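You operate a simulated robot arm through the tools that you are given. There is no shell and no other tool. Be economical: measure what you need, move in short steps, check, and stop when the job is done.

Carry out the task below with a simulated two-armed robot. There is one attempt and no reset: what you move stays moved.

## Task
Take the white t-shirt and leave it on the top of the shoe cabinet. Close the bottom wide drawer. Put one of the gold pegs from the shelf with the peg block on the green glasses. Take the silver watch and leave it on the top of the dressing table. Push the small drawer under the perfume shut. Fetch the bottle marked "mist" from the top of the dressing table and stand it on the rack under the ironing board. Close the small drawer under the jars. Open the slim cabinet drawer, take the white speckled block from the inside of the slim cabinet drawer and put it on the trousers shelf and shut the drawer again. Close the outer sliding door. Put one of the sachets from the top of the counter by the luggage rack on the middle shelf under the red knob. Take the balm jar and put it on the free end of the island top. Open the cream basket, take the wooden label marked "summer" from the top of the sideboard and put it in the inside of the cream basket, then shut the basket. Any order will do. Set down upright: white t-shirt, bottle.

The check looks at the end state, three seconds after you hand in, the way a careful person would. Anything else that was tipped, shoved, dropped, spilled or broken makes it a failure. Flat cloth is picked up by pressing the open fingertips on it (5 to 10 N) and closing them slowly along it; thin cloth reads only 2 to 8 mm in the jaws.

## Robot
Two 7-joint arms with two-finger parallel grippers on one trunk, on a base that drives. Base frame: it is fixed to the floor where the robot stands at the start and does not move with it; the origin is under the middle of the robot, x ahead of it, y to its left, z up. Units: mm, degrees, N and s.
The left shoulder is at the start at [60, 144, 926], the right one opposite. Places, roughly: TROUSERS shelf [-1100, 900, 700]; balm jar [2500, -1000, 1000]; bottom wide drawer [-700, 900, 100]; cream basket [600, 800, 500]; free end of the island top [700, 2100, 900]; gold peg (2x2x7 cm) [-900, -300, 800]; green glasses (15x4x3 cm) [600, 200, 900]; inside of the cream basket [600, 800, 500]; middle shelf under the red knob [900, 2100, 400]; mist bottle, red bottle, rinse bottle [2500, 2250, 750]; outer sliding door [2300, -1000, 300]; rack under the ironing board [2500, 1400, 400]; sachet [2250, -1250, 750]; silver watch [2500, 2500, 750]; slim cabinet drawer [1100, 3500, 700]; small drawer under the jars [2600, 3000, 800]; small drawer under the perfume [2500, 2100, 800]; top of the dressing table [2400, 2600, 800]; top of the shoe cabinet [200, -1700, 800]; white speckled block (5x5x3 cm) [1200, 3500, 700]. Payload 1.57 kg a hand.
The TCP of each hand is the grasp point between the finger pads, 30 mm short of the fingertips. In the tool frame z runs along the fingers and y along their closing line. The gripper opens to 110 mm. The fingers are 24 mm wide and 12 mm thick; the gripper's body (48 by 112 mm) begins 78 mm behind the TCP.
Orientation is that of the tool frame in the base frame, as a unit quaternion [w, x, y, z]. With the fingers straight down and closing along the base's y, the tool's x points along the base's -x, its y along +y and its z along -z.

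## Interface
- The arms move only by the tool jog_arm. It takes "left_motion", "right_motion" or both (then of equal length, played together; a hand with none holds still); each is a list of rows, each a list of 7 numbers: the turn, a rotation vector about the base's x, y, z in degrees, then the shift along the base's x, y, z in mm, then the gripper command, from -1 (shut) to 1 (fully open), values between in proportion. In form: [[rx, ry, rz, dx, dy, dz, grip], ...]. A call has 1 to 10 rows; each row shifts and turns the commanded pose from where the row before left it. A row lasts 0.2 s, in which the tool goes at most 50 mm and 8.6 degrees; a call with a longer step from one row to the next is refused whole, and so is a gripper value outside its range. Where a pose cannot be reached the arm comes as near as it can. A force on the tool above 40 N (or 10 N above the force at the start of the call, whichever is more), or a blocked arm, ends the call early, and 0.2 s more pass. Each finger travels about 45 mm/s and halts on what it meets, pressing with about 22 N; the grip force reading is that of the motor and also rises with nothing between the fingers. The clock runs only during rows and for 0.2 s after the last one: add rows that do not move to give the fingers time. The reply holds the time, the measured pose of the TCP, the force on the tool along the base axes, the opening and the grip force, in the units named above and with some noise, with the torque about the TCP (base axes, N m) and any sound that the robot's microphone picked up.
- Cameras (640 x 400 px; columns grow to the right, rows downward): "scene" is now at [24, -16.3, 1512.5]; the picture's right is [-0.25, -0.97, 0.00], its down [-0.90, 0.23, -0.36] and it looks along [0.35, -0.09, -0.93] (base axes); focal length 214 px, centre (320, 200). "left" rides on the left gripper at [70, -16, -141] in its tool frame; the picture's right is [0.23, 0.97, 0.00], its down [-0.86, 0.20, -0.48] and it looks along [-0.47, 0.11, 0.88] (tool axes); focal length 222 px, centre (320, 200). "right" rides on the right gripper at [70, 16, -141] in its tool frame; the picture's right is [-0.23, 0.97, 0.00], its down [-0.86, -0.20, -0.48] and it looks along [-0.47, -0.11, 0.88] (tool axes); focal length 222 px, centre (320, 200). There is no depth. A picture from a camera that has moved, and an enlarged one, comes with that camera's place and axes in the base frame and with its lens.
- grab_frame(camera): a new picture of that camera. No time passes.
- slide_trunk(by): slides the trunk up (or, below 0, down) by that many mm; the arms and the scene camera ride with it, the base frame stays. It gives what a move gives, with no picture.
- roll_base(legs): drives the robot by 1 to 6 legs, each [ahead, left, turn to the left] in mm, mm and degrees, along the robot's own axes; the way and the turn of a leg run together, so that a leg with both is an arc; at most 1500 mm and 180 degrees a leg. The arms and the cameras ride along, it lands a little off, and it stops where it bumps. It gives what a move gives.
- aim_head(pan, tilt): turns the head with the scene camera to pan (to the left, within 86 degrees either way) and tilt (down, from -29 to 69), counted from straight ahead of the robot. It gives what a move gives.
- zoom(camera, box): a new picture of the part [left, top, right, bottom] of that camera's present view, enlarged. No time passes.
- hand_in(): hands the job in; it is judged then, once.

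Work in short steps. Places have to be worked out from the pictures, the camera data and where the tool is seen: move nearer, look again, correct. Check each grasp and each placing, and mend what went wrong. You have 567 turns and 370 pictures in all, those below and enlarged ones among them. Open the grippers and draw the arms clear of the work before you hand the job in, unless the task says otherwise; then end with one line.

The tools are called after "Call:" as name(argument=value, ...) on one line, values as JSON. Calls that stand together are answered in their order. jog_arm: Moves the arms, as the interface text tells. Its arguments: {"type":"object","properties":{"left_motion":{"type":"array"},"right_motion":{"type":"array"}},"required":[]} The other tools are called the same way: slide_trunk (by) slides the trunk up or down; roll_base (legs) drives the base; aim_head (pan, tilt) turns the head that bears the scene camera; grab_frame (camera) takes a picture; zoom (camera, box) takes an enlarged picture of a part of a camera's view; hand_in () hands the job in.

At the start:

```text
t: 0.0
left_ee_pos: [339.6, 378.1, 1098.4]
left_tool_rot: [0.001, 0.0, 1.0, 0.0]
left_contact_force: [-0.4, 0.2, 0.1]
left_ft_torque: [-0.02, 0.04, 0.05]
left_finger_gap: 109.6
left_grasp_force: 0.1
right_ee_pos: [387.8, 43.2, 1098.5]
right_tool_rot: [0.0, 0.001, 1.0, 0.0]
right_contact_force: [-0.3, 0.5, -0.2]
right_ft_torque: [-0.01, 0.0, 0.02]
right_finger_gap: 109.9
right_grasp_force: 0.1
trunk travel left (down, up): [-525.0, 65.0]
robot x, y, heading: [1.9, 1.8, -0.1]
head pan, tilt: [-14.3, 68.8]
```

scene: 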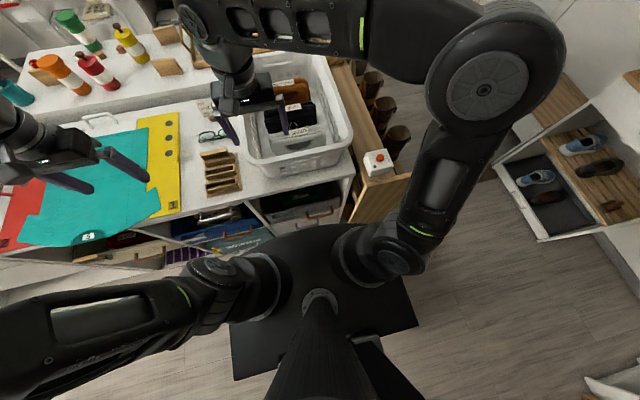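
right: 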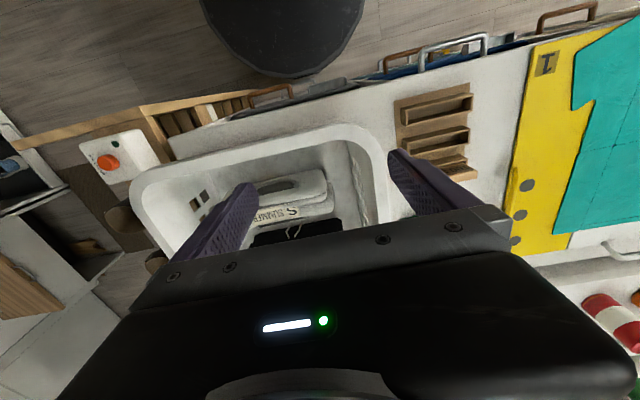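
left: 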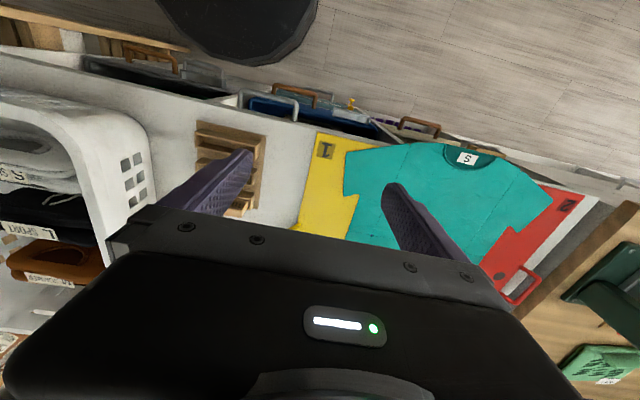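

The scene shows a counter ahead with a basket, shirts and glasses. I look around with the head first.

Call:
aim_head(pan=0, tilt=30)

Call:
grab_frame(camera="scene")

Call:
aim_head(pan=80, tilt=25)

Call:
grab_frame(camera="scene")

Call:
aim_head(pan=-80, tilt=25)

Call:
grab_frame(camera="scene")

```text
t: 1.1
left_ee_pos: [338.5, 376.8, 1097.1]
left_tool_rot: [0.0, 0.0, 1.0, -0.001]
left_contact_force: [-0.9, -0.5, -0.7]
left_ft_torque: [0.01, 0.02, 0.03]
left_finger_gap: 110.1
left_grasp_force: 0.1
right_ee_pos: [388.4, 42.8, 1098.1]
right_tool_rot: [0.0, 0.0, 1.0, -0.001]
right_contact_force: [-0.2, 0.2, 0.2]
right_ft_torque: [0.05, -0.01, 0.01]
right_finger_gap: 110.0
right_grasp_force: 0.1
trunk travel left (down, up): [-525.0, 65.0]
robot x, y, heading: [0.8, -1.1, -0.1]
head pan, tilt: [0.0, 30.0]
```

```text
366 pictures are left
camera scene: at [60.2, -2.6, 1563.9], right [0.0, -1.0, 0.0], down [-0.5, 0.0, -0.87], along [0.87, 0.0, -0.5], focal length 214 px, centre (320, 200)
```

scene: 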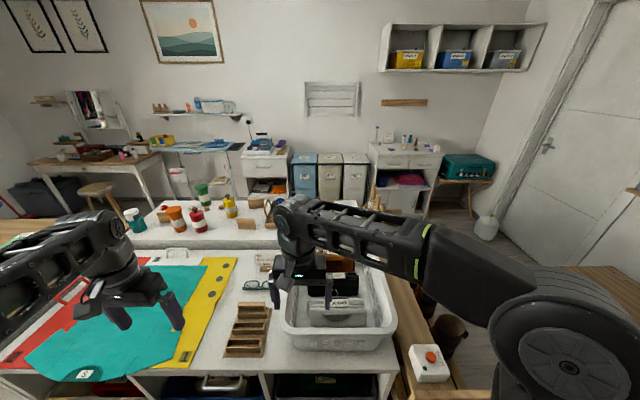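

```text
t: 2.6
left_ee_pos: [338.7, 378.1, 1098.1]
left_tool_rot: [0.001, 0.0, 1.0, -0.001]
left_contact_force: [-0.6, 0.4, 0.3]
left_ft_torque: [0.02, -0.04, 0.01]
left_finger_gap: 110.1
left_grasp_force: 0.1
right_ee_pos: [388.0, 43.0, 1098.0]
right_tool_rot: [0.0, 0.0, 1.0, 0.0]
right_contact_force: [0.2, 0.2, -0.1]
right_ft_torque: [0.01, 0.01, 0.0]
right_finger_gap: 109.9
right_grasp_force: 0.1
trunk travel left (down, up): [-525.0, 65.0]
robot x, y, heading: [-1.1, 3.4, -0.1]
head pan, tilt: [80.0, 25.0]
```

```text
365 pictures are left
camera scene: at [-14.1, 88.2, 1571.9], right [0.98, -0.17, 0.0], down [-0.07, -0.42, -0.91], along [0.16, 0.89, -0.42], focal length 214 px, centre (320, 200)
```

scene: 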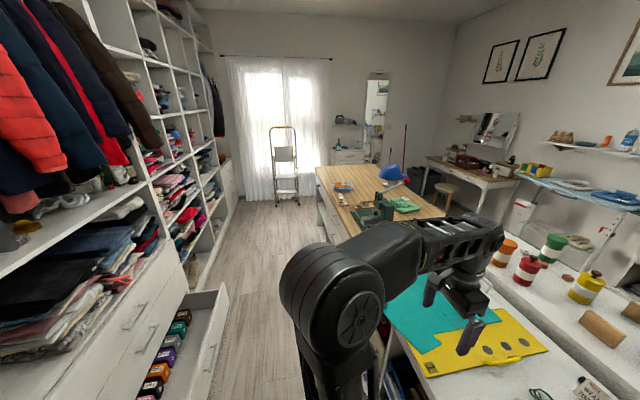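

```text
t: 5.0
left_ee_pos: [338.8, 378.5, 1097.2]
left_tool_rot: [0.0, 0.0, 1.0, 0.0]
left_contact_force: [0.0, 0.1, -0.1]
left_ft_torque: [0.0, 0.01, -0.01]
left_finger_gap: 109.7
left_grasp_force: 0.0
right_ee_pos: [388.8, 42.3, 1097.7]
right_tool_rot: [0.0, -0.001, 1.0, 0.0]
right_contact_force: [-0.6, 0.3, 0.2]
right_ft_torque: [0.01, 0.0, -0.01]
right_finger_gap: 109.9
right_grasp_force: 0.1
trunk travel left (down, up): [-525.0, 65.0]
robot x, y, heading: [-1.0, 0.1, -0.1]
head pan, tilt: [-80.0, 25.0]
```

```text
364 pictures are left
camera scene: at [-14.2, -93.3, 1571.9], right [-0.98, -0.17, 0.0], down [-0.07, 0.42, -0.91], along [0.16, -0.89, -0.42], focal length 214 px, centre (320, 200)
```

scene: 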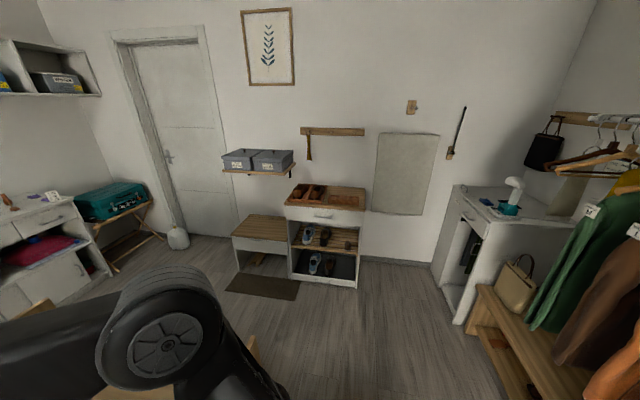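

Next I zoom in on the counter ahead.

Call:
aim_head(pan=0, tilt=40)

Call:
zoom(camera="scene", box=[200, 100, 420, 240])

Call:
zoom(camera="scene", box=[0, 60, 220, 200])

Call:
aim_head(pan=0, tilt=20)

Call:
zoom(camera="scene", box=[340, 140, 520, 255])

Call:
zoom(camera="scene", box=[0, 120, 260, 285])

```text
t: 6.6
left_ee_pos: [339.1, 378.8, 1096.6]
left_tool_rot: [0.0, 0.0, 1.0, 0.0]
left_contact_force: [-0.1, 1.4, 0.7]
left_ft_torque: [-0.01, 0.04, 0.01]
left_finger_gap: 110.0
left_grasp_force: 0.0
right_ee_pos: [388.7, 43.0, 1098.3]
right_tool_rot: [-0.001, 0.0, 1.0, 0.0]
right_contact_force: [-0.7, -0.2, 0.3]
right_ft_torque: [0.0, -0.01, 0.0]
right_finger_gap: 110.0
right_grasp_force: 0.0
trunk travel left (down, up): [-525.0, 65.0]
robot x, y, heading: [-4.0, -2.2, 0.1]
head pan, tilt: [0.0, 40.0]
```

```text
2.86 times, centred on (310, 170) of scene
camera zoom: at [54.8, -2.6, 1548.6], right [0.0, -1.0, 0.0], down [-0.64, 0.0, -0.77], along [0.77, 0.0, -0.64], focal length 613 px, centre (349, 286)
```

zoom: 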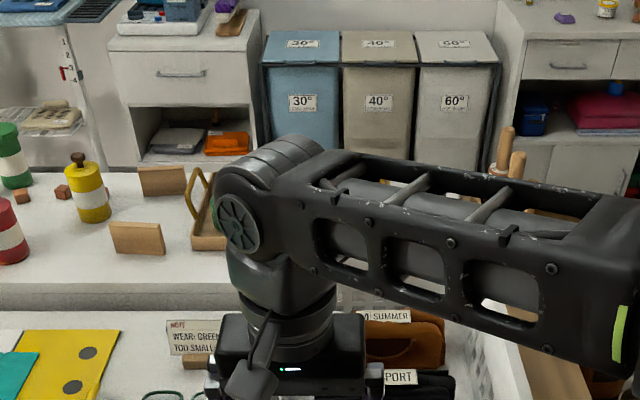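

```text
2.86 times, centred on (110, 130) of scene
camera zoom: at [54.8, -2.6, 1548.6], right [0.0, -1.0, 0.0], down [-0.64, 0.0, -0.77], along [0.77, 0.0, -0.64], focal length 613 px, centre (920, 400)
```

zoom: 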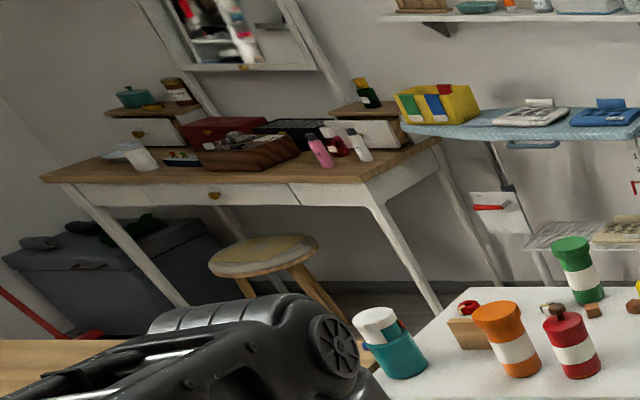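

```text
t: 7.4
left_ee_pos: [339.6, 377.0, 1097.9]
left_tool_rot: [0.0, 0.0, 1.0, 0.0]
left_contact_force: [0.6, -0.5, 0.0]
left_ft_torque: [-0.01, 0.0, 0.0]
left_finger_gap: 109.9
left_grasp_force: 0.0
right_ee_pos: [387.8, 41.9, 1098.1]
right_tool_rot: [0.0, -0.001, 1.0, 0.0]
right_contact_force: [0.2, -1.2, 0.3]
right_ft_torque: [0.0, 0.01, 0.01]
right_finger_gap: 109.9
right_grasp_force: 0.1
trunk travel left (down, up): [-525.0, 65.0]
robot x, y, heading: [-0.9, 3.5, 0.0]
head pan, tilt: [0.0, 20.0]
```

```text
3.48 times, centred on (430, 198) of scene
camera zoom: at [62.9, -2.5, 1579.9], right [0.0, -1.0, 0.0], down [-0.34, 0.0, -0.94], along [0.94, 0.0, -0.34], focal length 746 px, centre (-63, 209)
```

zoom: 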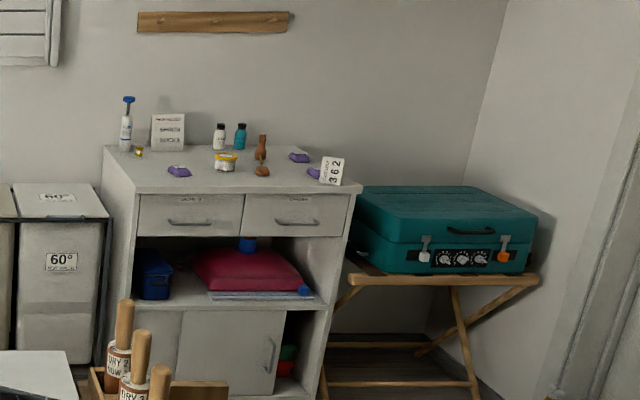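

```text
2.42 times, centred on (130, 202) of scene
camera zoom: at [62.9, -2.5, 1579.9], right [0.0, -1.0, 0.0], down [-0.34, 0.0, -0.94], along [0.94, 0.0, -0.34], focal length 520 px, centre (781, 194)
```

zoom: 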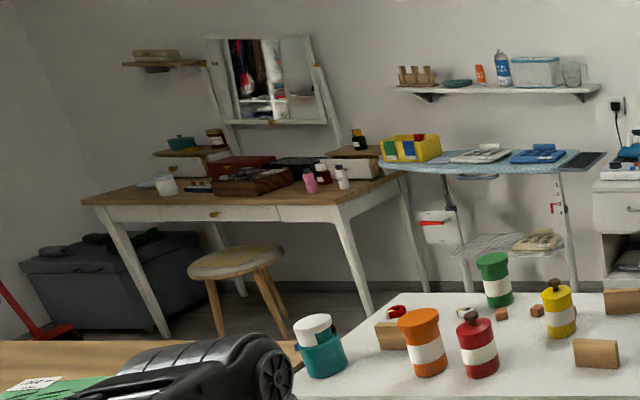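

Basket contents and the counter labels need a closer look through the wrist cameras.

Call:
zoom(camera="right", box=[120, 80, 420, 270])

Call:
zoom(camera="left", box=[0, 60, 200, 260])

Call:
aim_head(pan=86, tilt=25)

Call:
zoom(camera="scene", box=[0, 0, 320, 400])

Call:
zoom(camera="scene", box=[240, 80, 480, 240])

```text
2.11 times, centred on (270, 175) of right
camera zoom: at [318.4, 59.5, 1238.7], right [0.23, 0.97, 0.0], down [0.86, -0.2, 0.48], along [0.47, -0.11, -0.88], focal length 468 px, centre (425, 253)
```

zoom: 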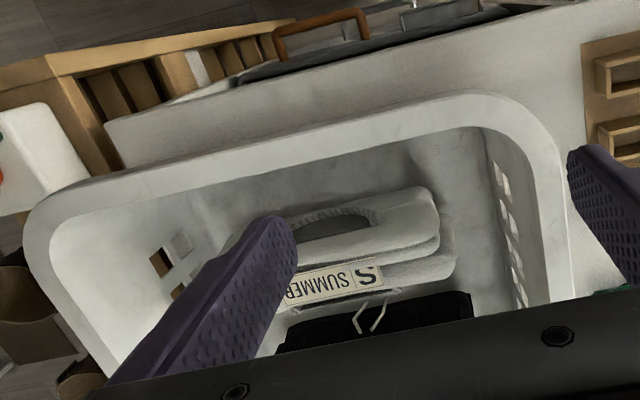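

```text
2.00 times, centred on (100, 160) of left
camera zoom: at [271.1, 360.2, 1239.3], right [-0.23, 0.97, 0.0], down [0.86, 0.2, 0.48], along [0.47, 0.11, -0.88], focal length 444 px, centre (760, 280)
```

zoom: 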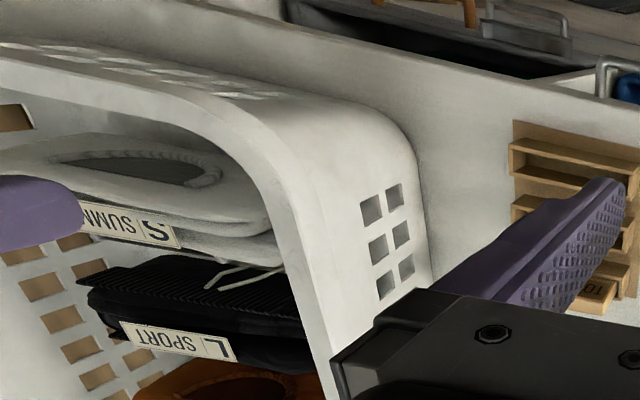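

```text
t: 9.0
left_ee_pos: [338.5, 377.1, 1097.1]
left_tool_rot: [-0.001, 0.0, 1.0, 0.0]
left_contact_force: [-0.7, 0.1, -0.2]
left_ft_torque: [0.01, 0.01, -0.01]
left_finger_gap: 109.9
left_grasp_force: 0.0
right_ee_pos: [387.1, 43.0, 1097.9]
right_tool_rot: [0.0, 0.0, 1.0, 0.0]
right_contact_force: [0.9, 0.5, -0.8]
right_ft_torque: [-0.02, 0.01, -0.01]
right_finger_gap: 110.2
right_grasp_force: 0.1
trunk travel left (down, up): [-525.0, 65.0]
robot x, y, heading: [-1.9, -3.0, -0.0]
head pan, tilt: [85.9, 25.0]
```

```text
1.00 times, centred on (160, 200) of scene
camera zoom: at [-23.6, 89.4, 1571.9], right [1.0, -0.07, 0.0], down [-0.03, -0.42, -0.91], along [0.06, 0.9, -0.42], focal length 214 px, centre (480, 200)
```

zoom: 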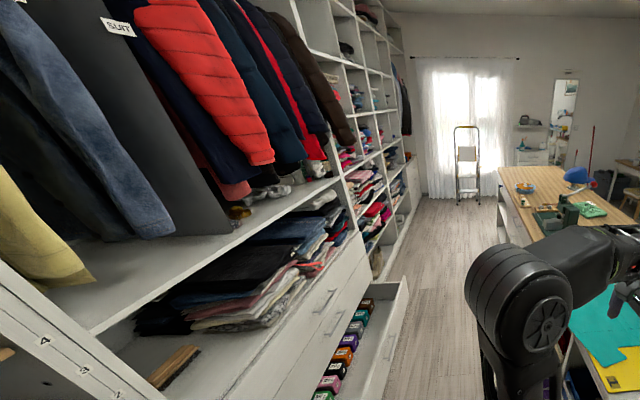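

```text
2.50 times, centred on (360, 160) of scene
camera zoom: at [-23.6, 89.4, 1571.9], right [1.0, -0.07, 0.0], down [-0.03, -0.42, -0.91], along [0.06, 0.9, -0.42], focal length 536 px, centre (220, 300)
```

zoom: 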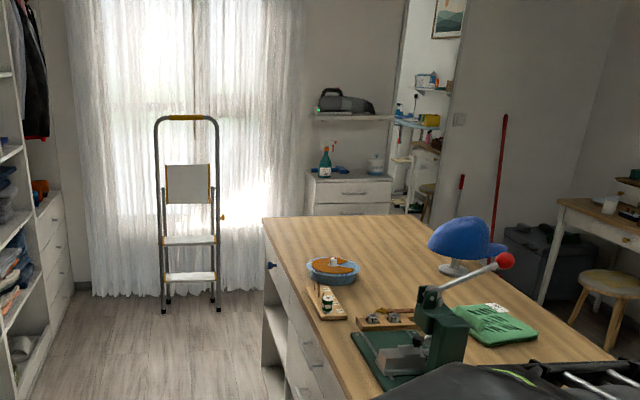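

I move the right hand off to its side so the scene camera can see the basket.

Call:
jog_arm(right_motion=[[0, 0, 0, 0, -45, 0, 1], [0, 0, 0, 0, -45, 0, 1], [0, 0, 0, 0, -45, 0, 1], [0, 0, 0, 0, -45, 0, 1], [0, 0, 0, 0, -45, 0, 1], [0, 0, 0, 0, -45, 0, 1], [0, 0, 0, 0, -45, 0, 1], [0, 0, 0, 0, -45, 0, 1], [0, 0, 0, 0, -45, 0, 1]])

Call:
aim_head(pan=0, tilt=55)

Call:
grab_frame(camera="scene")

```text
t: 11.0
left_ee_pos: [337.6, 376.9, 1098.3]
left_tool_rot: [0.0, 0.001, 1.0, 0.0]
left_contact_force: [0.0, 0.1, 1.5]
left_ft_torque: [-0.01, -0.02, -0.03]
left_finger_gap: 109.9
left_grasp_force: 0.0
right_ee_pos: [388.1, -363.7, 1097.4]
right_tool_rot: [0.0, -0.001, 1.0, 0.0]
right_contact_force: [-0.2, -1.5, 0.1]
right_ft_torque: [0.03, -0.02, -0.01]
right_finger_gap: 110.2
right_grasp_force: 0.0
trunk travel left (down, up): [-525.0, 65.0]
robot x, y, heading: [0.7, -1.6, 0.1]
head pan, tilt: [85.9, 25.0]
```

```text
t: 12.6
left_ee_pos: [338.3, 376.2, 1097.5]
left_tool_rot: [0.0, 0.0, 1.0, 0.001]
left_contact_force: [0.5, -0.5, -0.2]
left_ft_torque: [0.0, 0.02, 0.02]
left_finger_gap: 109.7
left_grasp_force: 0.1
right_ee_pos: [388.2, -362.1, 1097.9]
right_tool_rot: [0.0, 0.0, 1.0, 0.0]
right_contact_force: [0.1, -0.6, -0.2]
right_ft_torque: [-0.02, 0.0, 0.01]
right_finger_gap: 110.1
right_grasp_force: 0.1
trunk travel left (down, up): [-525.0, 65.0]
robot x, y, heading: [0.5, -2.8, -0.1]
head pan, tilt: [0.0, 55.0]
```

```text
355 pictures are left
camera scene: at [41.9, -2.6, 1527.9], right [0.0, -1.0, 0.0], down [-0.82, 0.0, -0.57], along [0.57, 0.0, -0.82], focal length 214 px, centre (320, 200)
```

scene: 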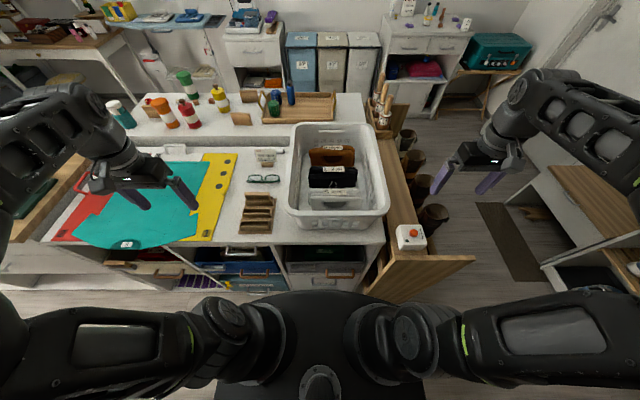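

Zooming into the basket, the sign and the area below the counter.

Call:
zoom(camera="scene", box=[235, 110, 415, 225])

Call:
zoom(camera="scene", box=[90, 60, 350, 150])

Call:
zoom(camera="scene", box=[0, 200, 400, 310])

```text
3.48 times, centred on (325, 168) of scene
camera zoom: at [41.9, -2.6, 1527.9], right [0.0, -1.0, 0.0], down [-0.82, 0.0, -0.57], along [0.57, 0.0, -0.82], focal length 746 px, centre (303, 313)
```

zoom: 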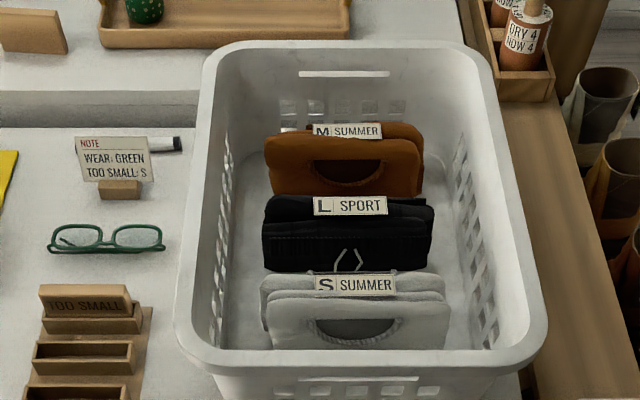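

```text
2.46 times, centred on (220, 105) of scene
camera zoom: at [41.9, -2.6, 1527.9], right [0.0, -1.0, 0.0], down [-0.82, 0.0, -0.57], along [0.57, 0.0, -0.82], focal length 528 px, centre (566, 434)
```

zoom: 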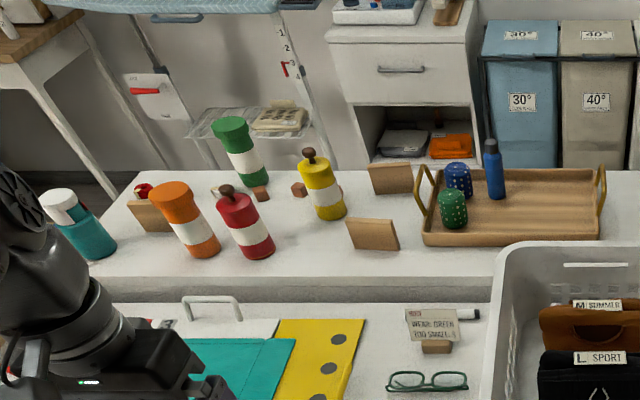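

```text
1.60 times, centred on (200, 255) of scene
camera zoom: at [41.9, -2.6, 1527.9], right [0.0, -1.0, 0.0], down [-0.82, 0.0, -0.57], along [0.57, 0.0, -0.82], focal length 343 px, centre (512, 112)
```

zoom: 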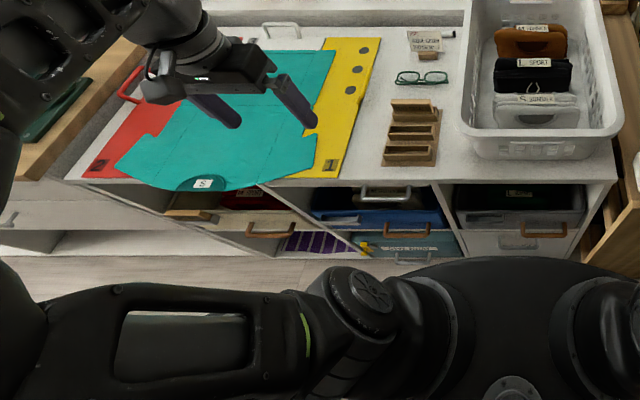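

The garment tag triangulates to about [498, -56, 922], so the counter top sits near z 850. I bring the right hand over the white shirt and turn it so it closes along x.

Call:
jog_arm(right_motion=[[0, 0, 8.5, 11, 30, 0, 1], [0, 0, 8.5, 11, 30, 0, 1], [0, 0, 8.5, 11, 30, 0, 1], [0, 0, 8.5, 11, 30, 0, 1], [0, 0, 8.5, 11, 30, 0, 1], [0, 0, 8.5, 11, 30, 0, 1], [0, 0, 8.5, 11, 30, 0, 1], [0, 0, 8.5, 11, 30, 0, 1], [0, 0, 8.5, 11, 30, 0, 1], [0, 0, 8.5, 11, 36, 0, 1]])

Call:
jog_arm(right_motion=[[0, 0, 5, 0, 0, 0, 0.2], [0, 0, 0, 0, 0, 0, 0.2]])

Call:
grab_frame(camera="right")

```text
t: 14.8
left_ee_pos: [338.9, 377.8, 1096.4]
left_tool_rot: [0.0, 0.0, 1.0, -0.001]
left_contact_force: [0.5, -0.6, 0.0]
left_ft_torque: [-0.02, -0.04, -0.01]
left_finger_gap: 109.8
left_grasp_force: 0.0
right_ee_pos: [497.5, -53.4, 1097.4]
right_tool_rot: [0.0, -0.677, 0.736, -0.001]
right_contact_force: [0.6, 0.9, -0.3]
right_ft_torque: [0.0, 0.03, 0.02]
right_finger_gap: 110.0
right_grasp_force: 0.3
trunk travel left (down, up): [-525.0, 65.0]
robot x, y, heading: [-1.1, -2.2, 0.1]
head pan, tilt: [0.0, 55.0]
```

```text
t: 15.4
left_ee_pos: [338.6, 377.8, 1098.0]
left_tool_rot: [-0.001, 0.0, 1.0, 0.0]
left_contact_force: [0.4, -0.5, 0.2]
left_ft_torque: [0.0, -0.03, 0.01]
left_finger_gap: 109.8
left_grasp_force: 0.1
right_ee_pos: [499.3, -56.6, 1098.3]
right_tool_rot: [0.0, 0.708, -0.706, 0.0]
right_contact_force: [0.6, -0.2, -0.6]
right_ft_torque: [-0.02, 0.0, 0.0]
right_finger_gap: 66.2
right_grasp_force: 0.2
trunk travel left (down, up): [-525.0, 65.0]
robot x, y, heading: [2.0, -1.5, 0.1]
head pan, tilt: [0.0, 55.0]
```

```text
351 pictures are left
camera right: at [482.1, -125.3, 1238.8], right [-0.97, 0.23, 0.0], down [0.2, 0.86, 0.48], along [0.11, 0.47, -0.88], focal length 222 px, centre (320, 200)
```

right: 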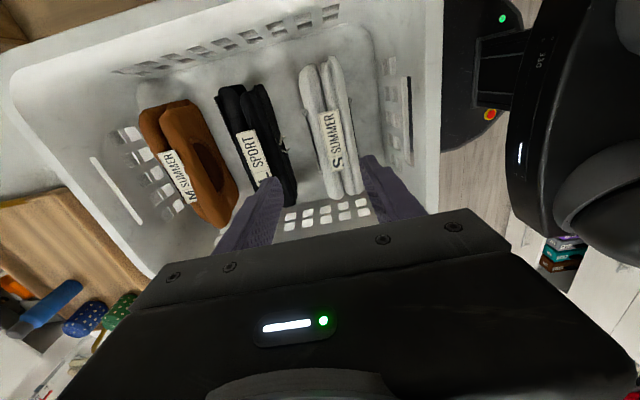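

The shirt is below and slightly toward me. Zooming for its exact edges.

Call:
zoom(camera="right", box=[230, 20, 430, 220])

```text
2.00 times, centred on (330, 120) of right
camera zoom: at [482.1, -125.3, 1238.8], right [-0.97, 0.23, 0.0], down [0.2, 0.86, 0.48], along [0.11, 0.47, -0.88], focal length 444 px, centre (300, 360)
```

zoom: 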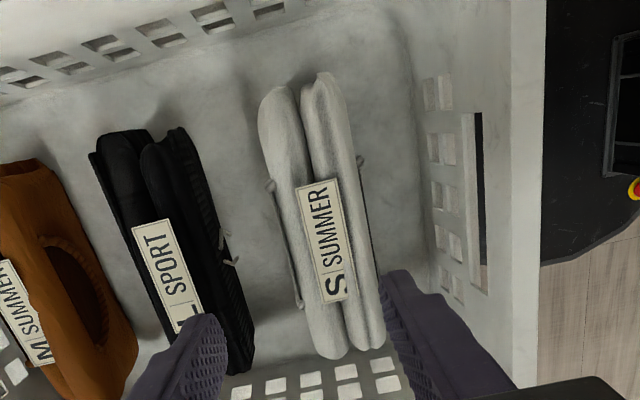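

Shirt is ~55 mm thick, centred near x 484, y -45. I open to 90 mm and descend in steps.

Call:
jog_arm(right_motion=[[0, 0, 0, -14, 11, -20, 0.64], [0, 0, 0, 0, 0, -40, 0.64], [0, 0, 0, 0, 0, -40, 0.64], [0, 0, 0, 0, 0, -30, 0.64], [0, 0, 0, 0, 0, 0, 0.64]])

Call:
grab_frame(camera="right")

Call:
grab_frame(camera="scene")

```text
t: 16.6
left_ee_pos: [338.6, 378.0, 1098.3]
left_tool_rot: [0.0, 0.0, 1.0, 0.0]
left_contact_force: [0.0, 0.3, -0.7]
left_ft_torque: [0.01, 0.03, 0.0]
left_finger_gap: 110.1
left_grasp_force: 0.1
right_ee_pos: [483.7, -45.2, 966.3]
right_tool_rot: [0.0, 0.708, -0.707, 0.0]
right_contact_force: [0.0, 0.0, 0.2]
right_ft_torque: [-0.02, -0.02, 0.02]
right_finger_gap: 90.1
right_grasp_force: 0.0
trunk travel left (down, up): [-525.0, 65.0]
robot x, y, heading: [-0.9, 1.4, -0.1]
head pan, tilt: [0.0, 55.0]
```

```text
349 pictures are left
camera right: at [467.5, -115.2, 1108.2], right [-0.97, 0.23, 0.0], down [0.2, 0.86, 0.48], along [0.11, 0.47, -0.88], focal length 222 px, centre (320, 200)
```

right: 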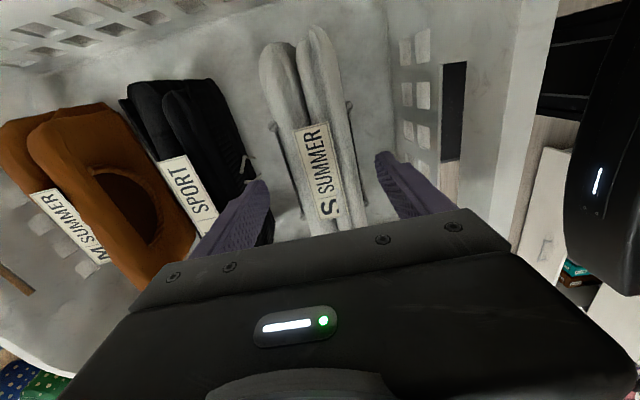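

```text
348 pictures are left
camera scene: at [41.7, -2.5, 1527.9], right [0.0, -1.0, 0.0], down [-0.82, 0.0, -0.57], along [0.57, 0.0, -0.82], focal length 214 px, centre (320, 200)
```

scene: 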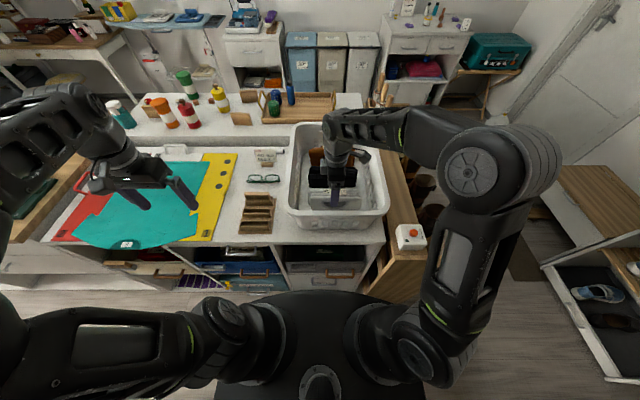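

The shirt is centred between the fingers. I descend 60 mm and close slowly.

Call:
jog_arm(right_motion=[[0, 0, 0, 0, 0, -20, 0.64], [0, 0, 0, 0, 0, -20, 0.64], [0, 0, 0, 0, 0, -15, 0.64], [0, 0, 0, 0, 0, 0, 0.3], [0, 0, 0, 0, 0, 0, 0.0], [0, 0, 0, 0, 0, 0, -0.3], [0, 0, 0, 0, 0, 0, -0.5], [0, 0, 0, 0, 0, 0, -0.5]])

Call:
grab_frame(camera="right")

```text
t: 18.4
left_ee_pos: [338.8, 377.4, 1097.7]
left_tool_rot: [0.0, 0.0, 1.0, 0.0]
left_contact_force: [-0.8, 0.2, 1.4]
left_ft_torque: [0.0, 0.01, 0.0]
left_finger_gap: 110.0
left_grasp_force: 0.1
right_ee_pos: [484.2, -46.4, 912.9]
right_tool_rot: [0.0, 0.708, -0.707, -0.001]
right_contact_force: [-0.6, 0.0, -0.7]
right_ft_torque: [0.05, -0.02, 0.02]
right_finger_gap: 55.9
right_grasp_force: 22.4
trunk travel left (down, up): [-525.0, 65.0]
robot x, y, heading: [2.1, -1.3, -0.1]
head pan, tilt: [0.0, 55.0]
```

```text
347 pictures are left
camera right: at [468.7, -115.0, 1053.4], right [-0.97, 0.23, 0.0], down [0.2, 0.86, 0.48], along [0.11, 0.47, -0.88], focal length 222 px, centre (320, 200)
```

right: 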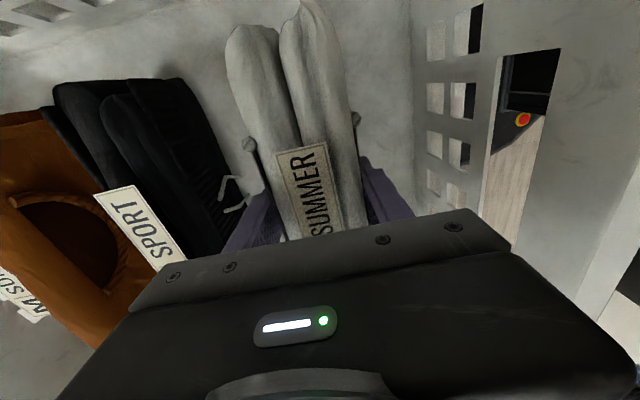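

Gripped at 56 mm. I lift gently and check whether the side wire comes along.

Call:
jog_arm(right_motion=[[0, 0, 0, 0, 0, 15, -0.6], [0, 0, 0, 0, 0, 20, -0.6], [0, 0, 0, 0, 0, 20, -0.6], [0, 0, 0, 0, 0, 20, -0.6]])

Call:
grab_frame(camera="right")

```text
t: 19.4
left_ee_pos: [339.4, 377.4, 1098.0]
left_tool_rot: [0.0, 0.0, 1.0, 0.001]
left_contact_force: [0.1, 0.0, 0.2]
left_ft_torque: [-0.03, 0.0, -0.01]
left_finger_gap: 110.1
left_grasp_force: 0.0
right_ee_pos: [485.6, -44.9, 987.2]
right_tool_rot: [0.001, 0.707, -0.707, 0.0]
right_contact_force: [0.3, -0.3, -1.5]
right_ft_torque: [0.03, 0.01, -0.01]
right_finger_gap: 55.8
right_grasp_force: 21.9
trunk travel left (down, up): [-525.0, 65.0]
robot x, y, heading: [-0.3, 0.3, -0.0]
head pan, tilt: [0.0, 55.0]
```

```text
346 pictures are left
camera right: at [468.7, -114.4, 1128.2], right [-0.97, 0.23, 0.0], down [0.2, 0.86, 0.48], along [0.11, 0.47, -0.88], focal length 222 px, centre (320, 200)
```

right: 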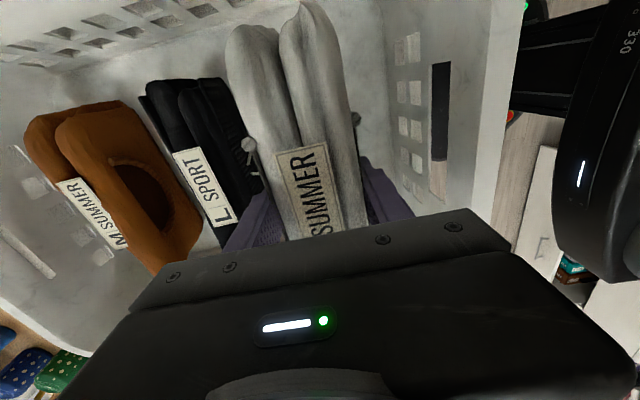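

Held; the pins are part of the shirt. I raise it clear of the basket and draw it in, then look toward the shoe cabinet.

Call:
jog_arm(right_motion=[[0, 0, 0, 0, 0, 40, -0.6], [0, 0, 0, 0, 0, 40, -0.6], [0, 0, 0, 0, 0, 40, -0.6], [0, 0, 0, 0, 0, 40, -0.6], [0, 0, 0, -20, -30, 0, -0.6], [0, 0, 0, -20, -30, 0, -0.6], [0, 0, 0, -20, -30, 0, -0.6], [0, 0, 0, -20, -30, 0, -0.6]])

Call:
grab_frame(camera="scene")

Call:
aim_head(pan=-75, tilt=30)

Call:
grab_frame(camera="scene")

```text
t: 21.2
left_ee_pos: [337.6, 377.4, 1098.5]
left_tool_rot: [0.0, 0.0, 1.0, 0.0]
left_contact_force: [-0.6, -0.6, 0.8]
left_ft_torque: [0.0, -0.02, 0.01]
left_finger_gap: 110.0
left_grasp_force: 0.0
right_ee_pos: [404.1, -166.4, 1097.9]
right_tool_rot: [0.0, 0.707, -0.707, 0.0]
right_contact_force: [0.0, -0.2, -1.9]
right_ft_torque: [0.04, 0.0, -0.02]
right_finger_gap: 55.8
right_grasp_force: 21.6
right hand out of reach, approached as far as the arm can: row 3, 4
trunk travel left (down, up): [-525.0, 65.0]
robot x, y, heading: [-2.2, 0.8, 0.0]
head pan, tilt: [0.0, 55.0]
```

```text
345 pictures are left
camera scene: at [41.3, -3.3, 1527.9], right [0.0, -1.0, 0.0], down [-0.82, 0.0, -0.57], along [0.57, 0.0, -0.82], focal length 214 px, centre (320, 200)
```

scene: 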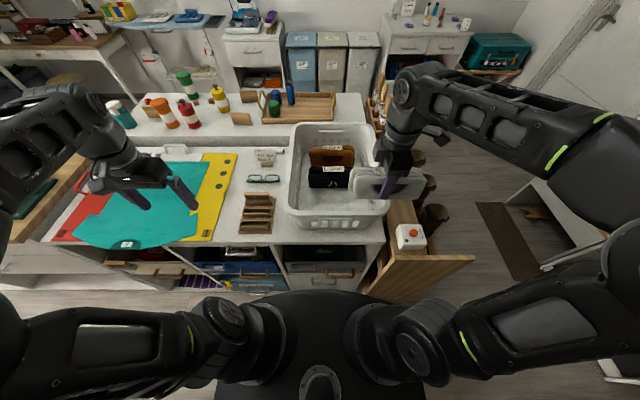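

```text
t: 22.7
left_ee_pos: [338.6, 375.9, 1097.8]
left_tool_rot: [0.0, 0.0, 1.0, 0.0]
left_contact_force: [0.1, 0.3, 0.7]
left_ft_torque: [-0.01, 0.0, -0.01]
left_finger_gap: 109.8
left_grasp_force: 0.0
right_ee_pos: [405.0, -167.5, 1098.7]
right_tool_rot: [0.0, 0.707, -0.707, 0.001]
right_contact_force: [0.4, 0.7, -1.7]
right_ft_torque: [0.0, -0.02, 0.03]
right_finger_gap: 55.7
right_grasp_force: 22.2
trunk travel left (down, up): [-525.0, 65.0]
robot x, y, heading: [1.6, 1.1, -0.0]
head pan, tilt: [-75.0, 30.0]
```

```text
344 pictures are left
camera scene: at [-6.7, -90.0, 1563.9], right [-0.97, -0.26, 0.0], down [-0.13, 0.48, -0.87], along [0.22, -0.84, -0.5], focal length 214 px, centre (320, 200)
```

scene: 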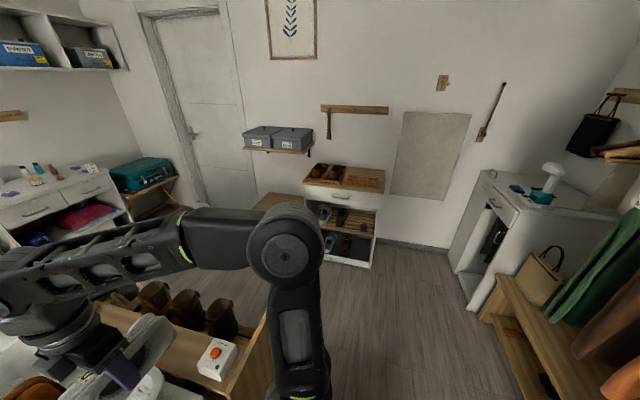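

Zooming on the shoe cabinet top and the closer white cabinet.

Call:
zoom(camera="scene", box=[230, 110, 430, 270])

Call:
zoom(camera="scene", box=[440, 150, 640, 310])

```text
2.50 times, centred on (330, 190) of scene
camera zoom: at [-6.7, -90.0, 1563.9], right [-0.97, -0.26, 0.0], down [-0.13, 0.48, -0.87], along [0.22, -0.84, -0.5], focal length 536 px, centre (295, 225)
```

zoom: 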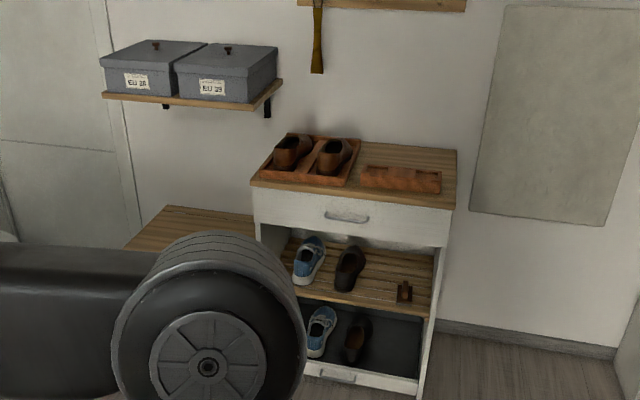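

```text
2.50 times, centred on (540, 230) of scene
camera zoom: at [-6.7, -90.0, 1563.9], right [-0.97, -0.26, 0.0], down [-0.13, 0.48, -0.87], along [0.22, -0.84, -0.5], focal length 536 px, centre (-230, 125)
```

zoom: 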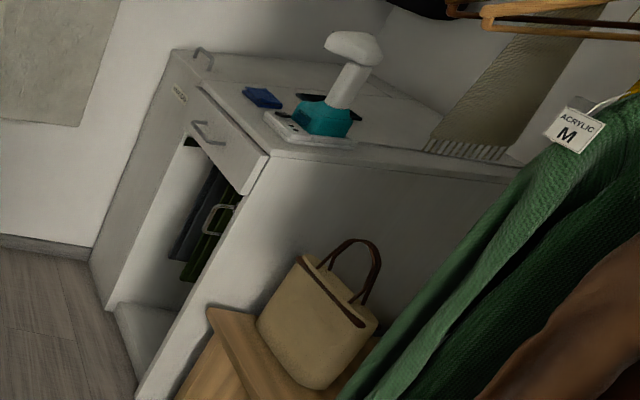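

The shoe cabinet top (z≈825) has free room behind the low tray around x 60, y −1870. I drive back a bit, turn right and approach.

Call:
roll_base(legs=[[-150, 0, 0], [0, 0, -90]])

Call:
aim_head(pan=0, tilt=35)

Call:
grab_frame(camera="scene")

```text
t: 27.8
left_ee_pos: [228.4, -336.4, 1097.0]
left_tool_rot: [0.0, 0.705, 0.71, 0.001]
left_contact_force: [0.2, 0.1, -0.1]
left_ft_torque: [-0.03, -0.02, 0.0]
left_finger_gap: 109.9
left_grasp_force: 0.0
right_ee_pos: [-312.3, -406.3, 1097.7]
right_tool_rot: [0.0, -0.004, 1.0, -0.001]
right_contact_force: [0.4, 0.5, -1.7]
right_ft_torque: [-0.02, -0.02, -0.01]
right_finger_gap: 55.6
right_grasp_force: 22.0
trunk travel left (down, up): [-525.0, 65.0]
robot x, y, heading: [-153.5, 1.2, -89.4]
head pan, tilt: [-75.0, 30.0]
```

```text
t: 29.3
left_ee_pos: [229.2, -335.6, 1097.3]
left_tool_rot: [0.0, 0.705, 0.71, -0.001]
left_contact_force: [0.3, 0.2, 0.6]
left_ft_torque: [0.02, 0.01, -0.01]
left_finger_gap: 110.1
left_grasp_force: 0.0
right_ee_pos: [-313.0, -405.6, 1096.3]
right_tool_rot: [0.0, -0.003, 1.0, 0.0]
right_contact_force: [0.4, -0.1, -1.3]
right_ft_torque: [0.01, -0.06, 0.01]
right_finger_gap: 55.7
right_grasp_force: 22.0
trunk travel left (down, up): [-525.0, 65.0]
robot x, y, heading: [-152.0, -0.1, -89.4]
head pan, tilt: [0.0, 35.0]
```

```text
341 pictures are left
camera scene: at [-150.0, -60.8, 1556.2], right [-1.0, -0.01, 0.0], down [0.0, 0.57, -0.82], along [0.0, -0.82, -0.57], focal length 214 px, centre (320, 200)
```

scene: 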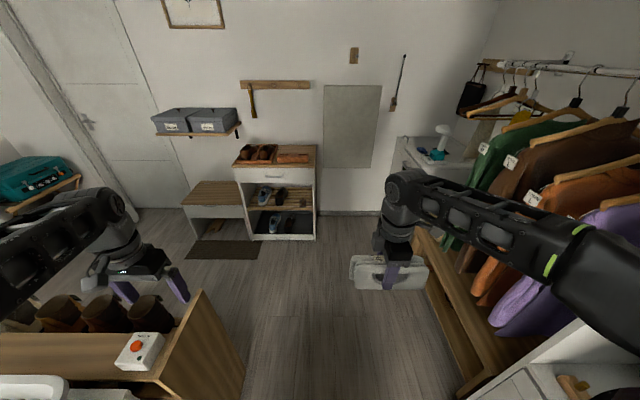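

Path is clear: drive ahead 850, shift left 410, ahead 350.

Call:
roll_base(legs=[[850, 0, 0], [0, 400, 0], [250, 0, -0.6]])

Call:
aim_head(pan=-5, tilt=55)

Call:
grab_frame(camera="scene")

```text
t: 37.3
left_ee_pos: [634.5, -1437.0, 1097.3]
left_tool_rot: [0.0, 0.706, 0.709, 0.001]
left_contact_force: [0.1, -1.1, -0.2]
left_ft_torque: [0.02, 0.01, 0.02]
left_finger_gap: 110.0
left_grasp_force: 0.1
right_ee_pos: [92.5, -1504.6, 1096.5]
right_tool_rot: [0.0, -0.002, 1.0, 0.001]
right_contact_force: [-0.2, -0.2, -2.2]
right_ft_torque: [0.02, -0.02, 0.0]
right_finger_gap: 55.6
right_grasp_force: 22.6
trunk travel left (down, up): [-525.0, 65.0]
robot x, y, heading: [254.4, -1095.8, -89.9]
head pan, tilt: [0.0, 35.0]
```

```text
t: 38.2
left_ee_pos: [632.8, -1436.0, 1097.8]
left_tool_rot: [0.0, 0.706, 0.709, 0.0]
left_contact_force: [0.0, -0.1, -0.2]
left_ft_torque: [0.0, -0.01, -0.01]
left_finger_gap: 109.8
left_grasp_force: 0.0
right_ee_pos: [91.8, -1503.6, 1097.7]
right_tool_rot: [0.0, -0.002, 1.0, 0.0]
right_contact_force: [0.2, -0.3, -1.3]
right_ft_torque: [0.01, -0.04, 0.02]
right_finger_gap: 55.9
right_grasp_force: 22.5
trunk travel left (down, up): [-525.0, 65.0]
robot x, y, heading: [256.5, -1096.3, -89.8]
head pan, tilt: [-5.0, 55.0]
```

```text
340 pictures are left
camera scene: at [248.7, -1143.2, 1528.0], right [-1.0, 0.08, 0.0], down [0.07, 0.82, -0.57], along [-0.05, -0.57, -0.82], focal length 214 px, centre (320, 200)
```

scene: 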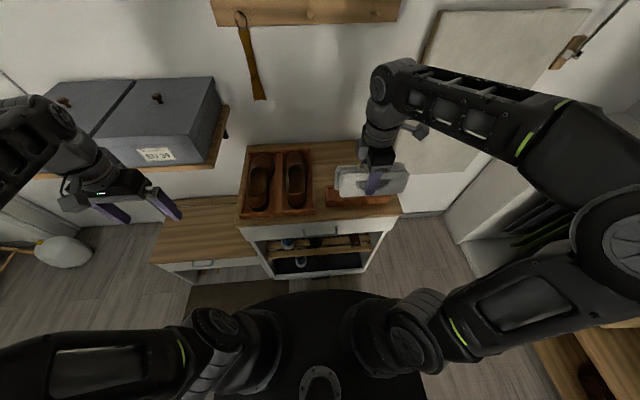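

Robot is at [256, −1096]. I advance 60 mm, then carry the shirt over the free spot behind the low tray.

Call:
roll_base(legs=[[60, 0, 0]])

Call:
jog_arm(right_motion=[[0, 0, 0, -4, -40, 0, -0.6], [0, 0, 0, -4, -40, 0, -0.6], [0, 0, 0, -4, -40, 0, -0.6], [0, 0, 0, -4, -40, 0, -0.6], [0, 0, 0, -4, -40, -20, -0.6], [0, 0, 0, -4, -40, -20, -0.6], [0, 0, 0, -4, -30, -20, -0.6], [0, 0, 0, 0, 0, -20, -0.6]])

Call:
grab_frame(camera="right")

Call:
grab_frame(camera="scene")

```text
t: 39.1
left_ee_pos: [630.0, -1490.7, 1098.9]
left_tool_rot: [0.0, 0.704, 0.711, 0.001]
left_contact_force: [-0.3, -0.2, -0.1]
left_ft_torque: [0.08, -0.07, 0.01]
left_finger_gap: 109.9
left_grasp_force: 0.0
right_ee_pos: [86.9, -1560.4, 1097.4]
right_tool_rot: [0.0, -0.006, 1.0, 0.001]
right_contact_force: [-0.7, -1.0, -1.6]
right_ft_torque: [0.04, -0.09, 0.01]
right_finger_gap: 55.6
right_grasp_force: 22.2
trunk travel left (down, up): [-525.0, 65.0]
robot x, y, heading: [250.6, -1155.9, -89.5]
head pan, tilt: [-5.0, 55.0]
```

```text
t: 40.9
left_ee_pos: [632.2, -1487.9, 1098.2]
left_tool_rot: [0.0, 0.703, 0.711, 0.0]
left_contact_force: [-0.3, 0.0, -0.1]
left_ft_torque: [-0.02, -0.03, -0.01]
left_finger_gap: 110.0
left_grasp_force: 0.1
right_ee_pos: [71.5, -1737.2, 1045.7]
right_tool_rot: [-0.001, -0.006, 1.0, 0.0]
right_contact_force: [0.5, 0.9, -1.1]
right_ft_torque: [0.03, -0.01, 0.01]
right_finger_gap: 55.7
right_grasp_force: 22.2
right hand out of reach, approached as far as the arm can: row 4, 6, 7
trunk travel left (down, up): [-525.0, 65.0]
robot x, y, heading: [252.6, -1153.7, -89.2]
head pan, tilt: [-5.0, 55.0]
```

```text
339 pictures are left
camera right: at [2.2, -1721.6, 1186.9], right [0.22, 0.98, 0.0], down [0.86, -0.19, 0.48], along [0.47, -0.1, -0.88], focal length 222 px, centre (320, 200)
```

right: 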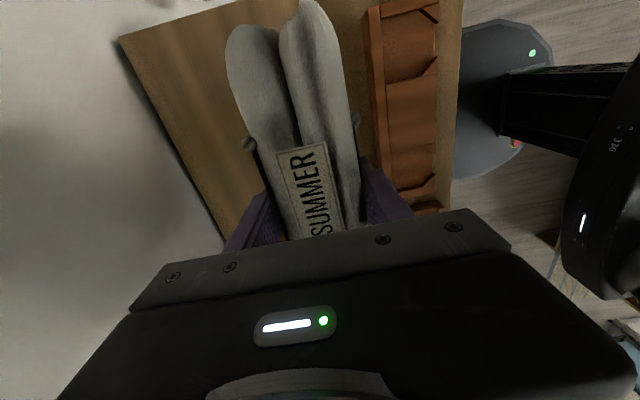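

```text
338 pictures are left
camera scene: at [243.5, -1197.0, 1528.0], right [-1.0, 0.08, 0.0], down [0.06, 0.82, -0.57], along [-0.04, -0.57, -0.82], focal length 214 px, centre (320, 200)
```

scene: 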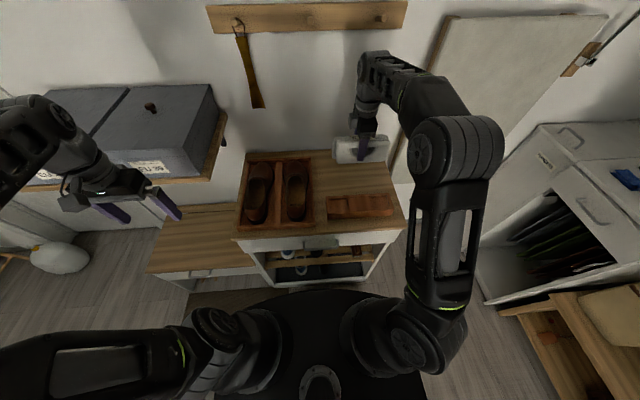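

The low tray's back edge is at y≈−1648, wall edge −1959. I lower while moving to y≈−1785.

Call:
jog_arm(right_motion=[[0, 0, 0, 0, 0, -40, -0.6], [0, 0, 0, 0, -25, -30, -0.6], [0, 0, 0, 0, -20, -20, -0.6], [0, 0, 0, 0, 0, -20, -0.6], [0, 0, 0, 0, 0, 0, -0.6]])

Call:
grab_frame(camera="right")

```text
t: 42.1
left_ee_pos: [631.9, -1488.5, 1098.0]
left_tool_rot: [0.001, 0.704, 0.711, -0.001]
left_contact_force: [1.1, 0.6, 0.2]
left_ft_torque: [0.01, 0.0, -0.01]
left_finger_gap: 109.7
left_grasp_force: 0.1
right_ee_pos: [71.6, -1783.7, 934.8]
right_tool_rot: [0.0, -0.005, 1.0, 0.0]
right_contact_force: [0.1, 0.0, -1.8]
right_ft_torque: [-0.02, 0.02, -0.03]
right_finger_gap: 55.7
right_grasp_force: 22.2
trunk travel left (down, up): [-525.0, 65.0]
robot x, y, heading: [252.2, -1152.6, -89.3]
head pan, tilt: [-5.0, 55.0]
```

```text
337 pictures are left
camera right: at [1.4, -1767.3, 1075.7], right [0.22, 0.98, 0.0], down [0.86, -0.19, 0.48], along [0.47, -0.1, -0.88], focal length 222 px, centre (320, 200)
```

right: 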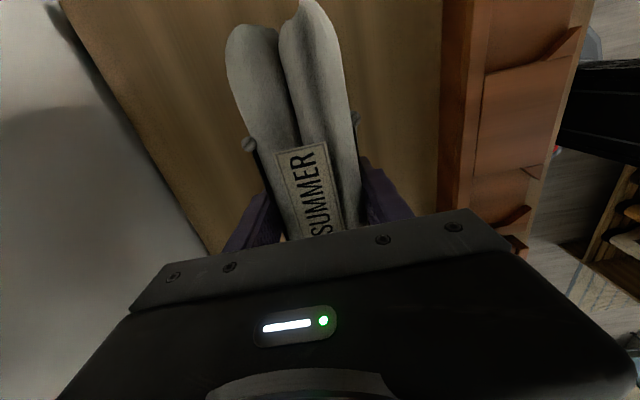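

Clear on all sides; I lower in small steps until contact.

Call:
jog_arm(right_motion=[[0, 0, 0, 0, 0, -10, -0.6], [0, 0, 0, 0, 0, -10, -0.6], [0, 0, 0, 0, 0, -8, -0.6], [0, 0, 0, 0, 0, -6, -0.6]])

```text
t: 43.1
left_ee_pos: [631.1, -1485.7, 1100.0]
left_tool_rot: [0.001, 0.703, 0.711, -0.002]
left_contact_force: [0.6, 0.2, 0.3]
left_ft_torque: [-0.01, -0.03, -0.01]
left_finger_gap: 110.2
left_grasp_force: 0.1
right_ee_pos: [71.7, -1783.5, 905.4]
right_tool_rot: [0.001, -0.005, 1.0, -0.004]
right_contact_force: [-1.5, 3.8, 34.4]
right_ft_torque: [1.01, 0.0, -0.02]
right_finger_gap: 56.0
right_grasp_force: 21.6
trunk travel left (down, up): [-525.0, 65.0]
robot x, y, heading: [252.9, -1155.5, -89.3]
head pan, tilt: [-5.0, 55.0]
```

Contact (34 N). I ease up 3 mm, release, and lift away.

Call:
jog_arm(right_motion=[[0, 0, 0, 0, 0, 3, -0.6], [0, 0, 0, 0, 0, 0, 0.1], [0, 0, 0, 0, 0, 0, 0.3], [0, 0, 0, 0, 0, 0, 0.5], [0, 0, 0, 0, 0, 0, 0.6], [0, 0, 0, 0, 0, 0, 0.6], [0, 0, 0, 0, 0, 20, 0.6], [0, 0, 0, 0, 0, 40, 0.6], [0, 0, 0, 0, 0, 40, 0.6]])

Call:
jog_arm(right_motion=[[0, 0, 0, 0, 20, 40, 0.6], [0, 0, 0, 0, 40, 20, 0.6], [0, 0, 0, 0, 40, 20, 0.6], [0, 0, 0, 0, 40, 10, 0.6], [0, 0, 0, 0, 40, 0, 0.6], [0, 0, 0, 0, 40, 0, 0.6], [0, 0, 0, 0, 40, 0, 0.6]])

Call:
zoom(camera="scene", box=[220, 110, 420, 290])

```text
t: 45.1
left_ee_pos: [630.7, -1488.1, 1098.0]
left_tool_rot: [0.0, 0.704, 0.71, 0.0]
left_contact_force: [1.0, -0.4, -1.0]
left_ft_torque: [-0.03, 0.02, 0.03]
left_finger_gap: 110.1
left_grasp_force: 0.1
right_ee_pos: [69.0, -1783.6, 1005.0]
right_tool_rot: [0.0, -0.005, 1.0, 0.0]
right_contact_force: [0.6, 0.1, -0.1]
right_ft_torque: [0.01, 0.03, 0.04]
right_finger_gap: 87.9
right_grasp_force: 0.0
trunk travel left (down, up): [-525.0, 65.0]
robot x, y, heading: [252.8, -1157.6, -89.3]
head pan, tilt: [-5.0, 55.0]
```

```text
t: 46.7
left_ee_pos: [630.8, -1486.4, 1099.1]
left_tool_rot: [0.0, 0.704, 0.71, -0.001]
left_contact_force: [0.8, -0.2, -0.7]
left_ft_torque: [-0.04, -0.03, 0.0]
left_finger_gap: 109.9
left_grasp_force: 0.1
right_ee_pos: [70.9, -1523.2, 1094.8]
right_tool_rot: [-0.001, -0.005, 1.0, -0.002]
right_contact_force: [0.9, 0.0, 0.4]
right_ft_torque: [-0.01, -0.01, -0.02]
right_finger_gap: 88.2
right_grasp_force: 0.0
trunk travel left (down, up): [-525.0, 65.0]
robot x, y, heading: [253.8, -1156.4, -89.3]
head pan, tilt: [-5.0, 55.0]
```

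```text
2.22 times, centred on (320, 200) of scene
camera zoom: at [243.9, -1196.2, 1528.1], right [-1.0, 0.08, 0.0], down [0.06, 0.82, -0.57], along [-0.04, -0.57, -0.82], focal length 477 px, centre (320, 200)
```

zoom: 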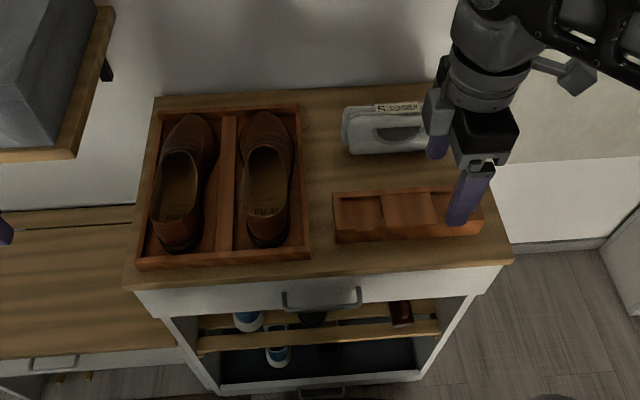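

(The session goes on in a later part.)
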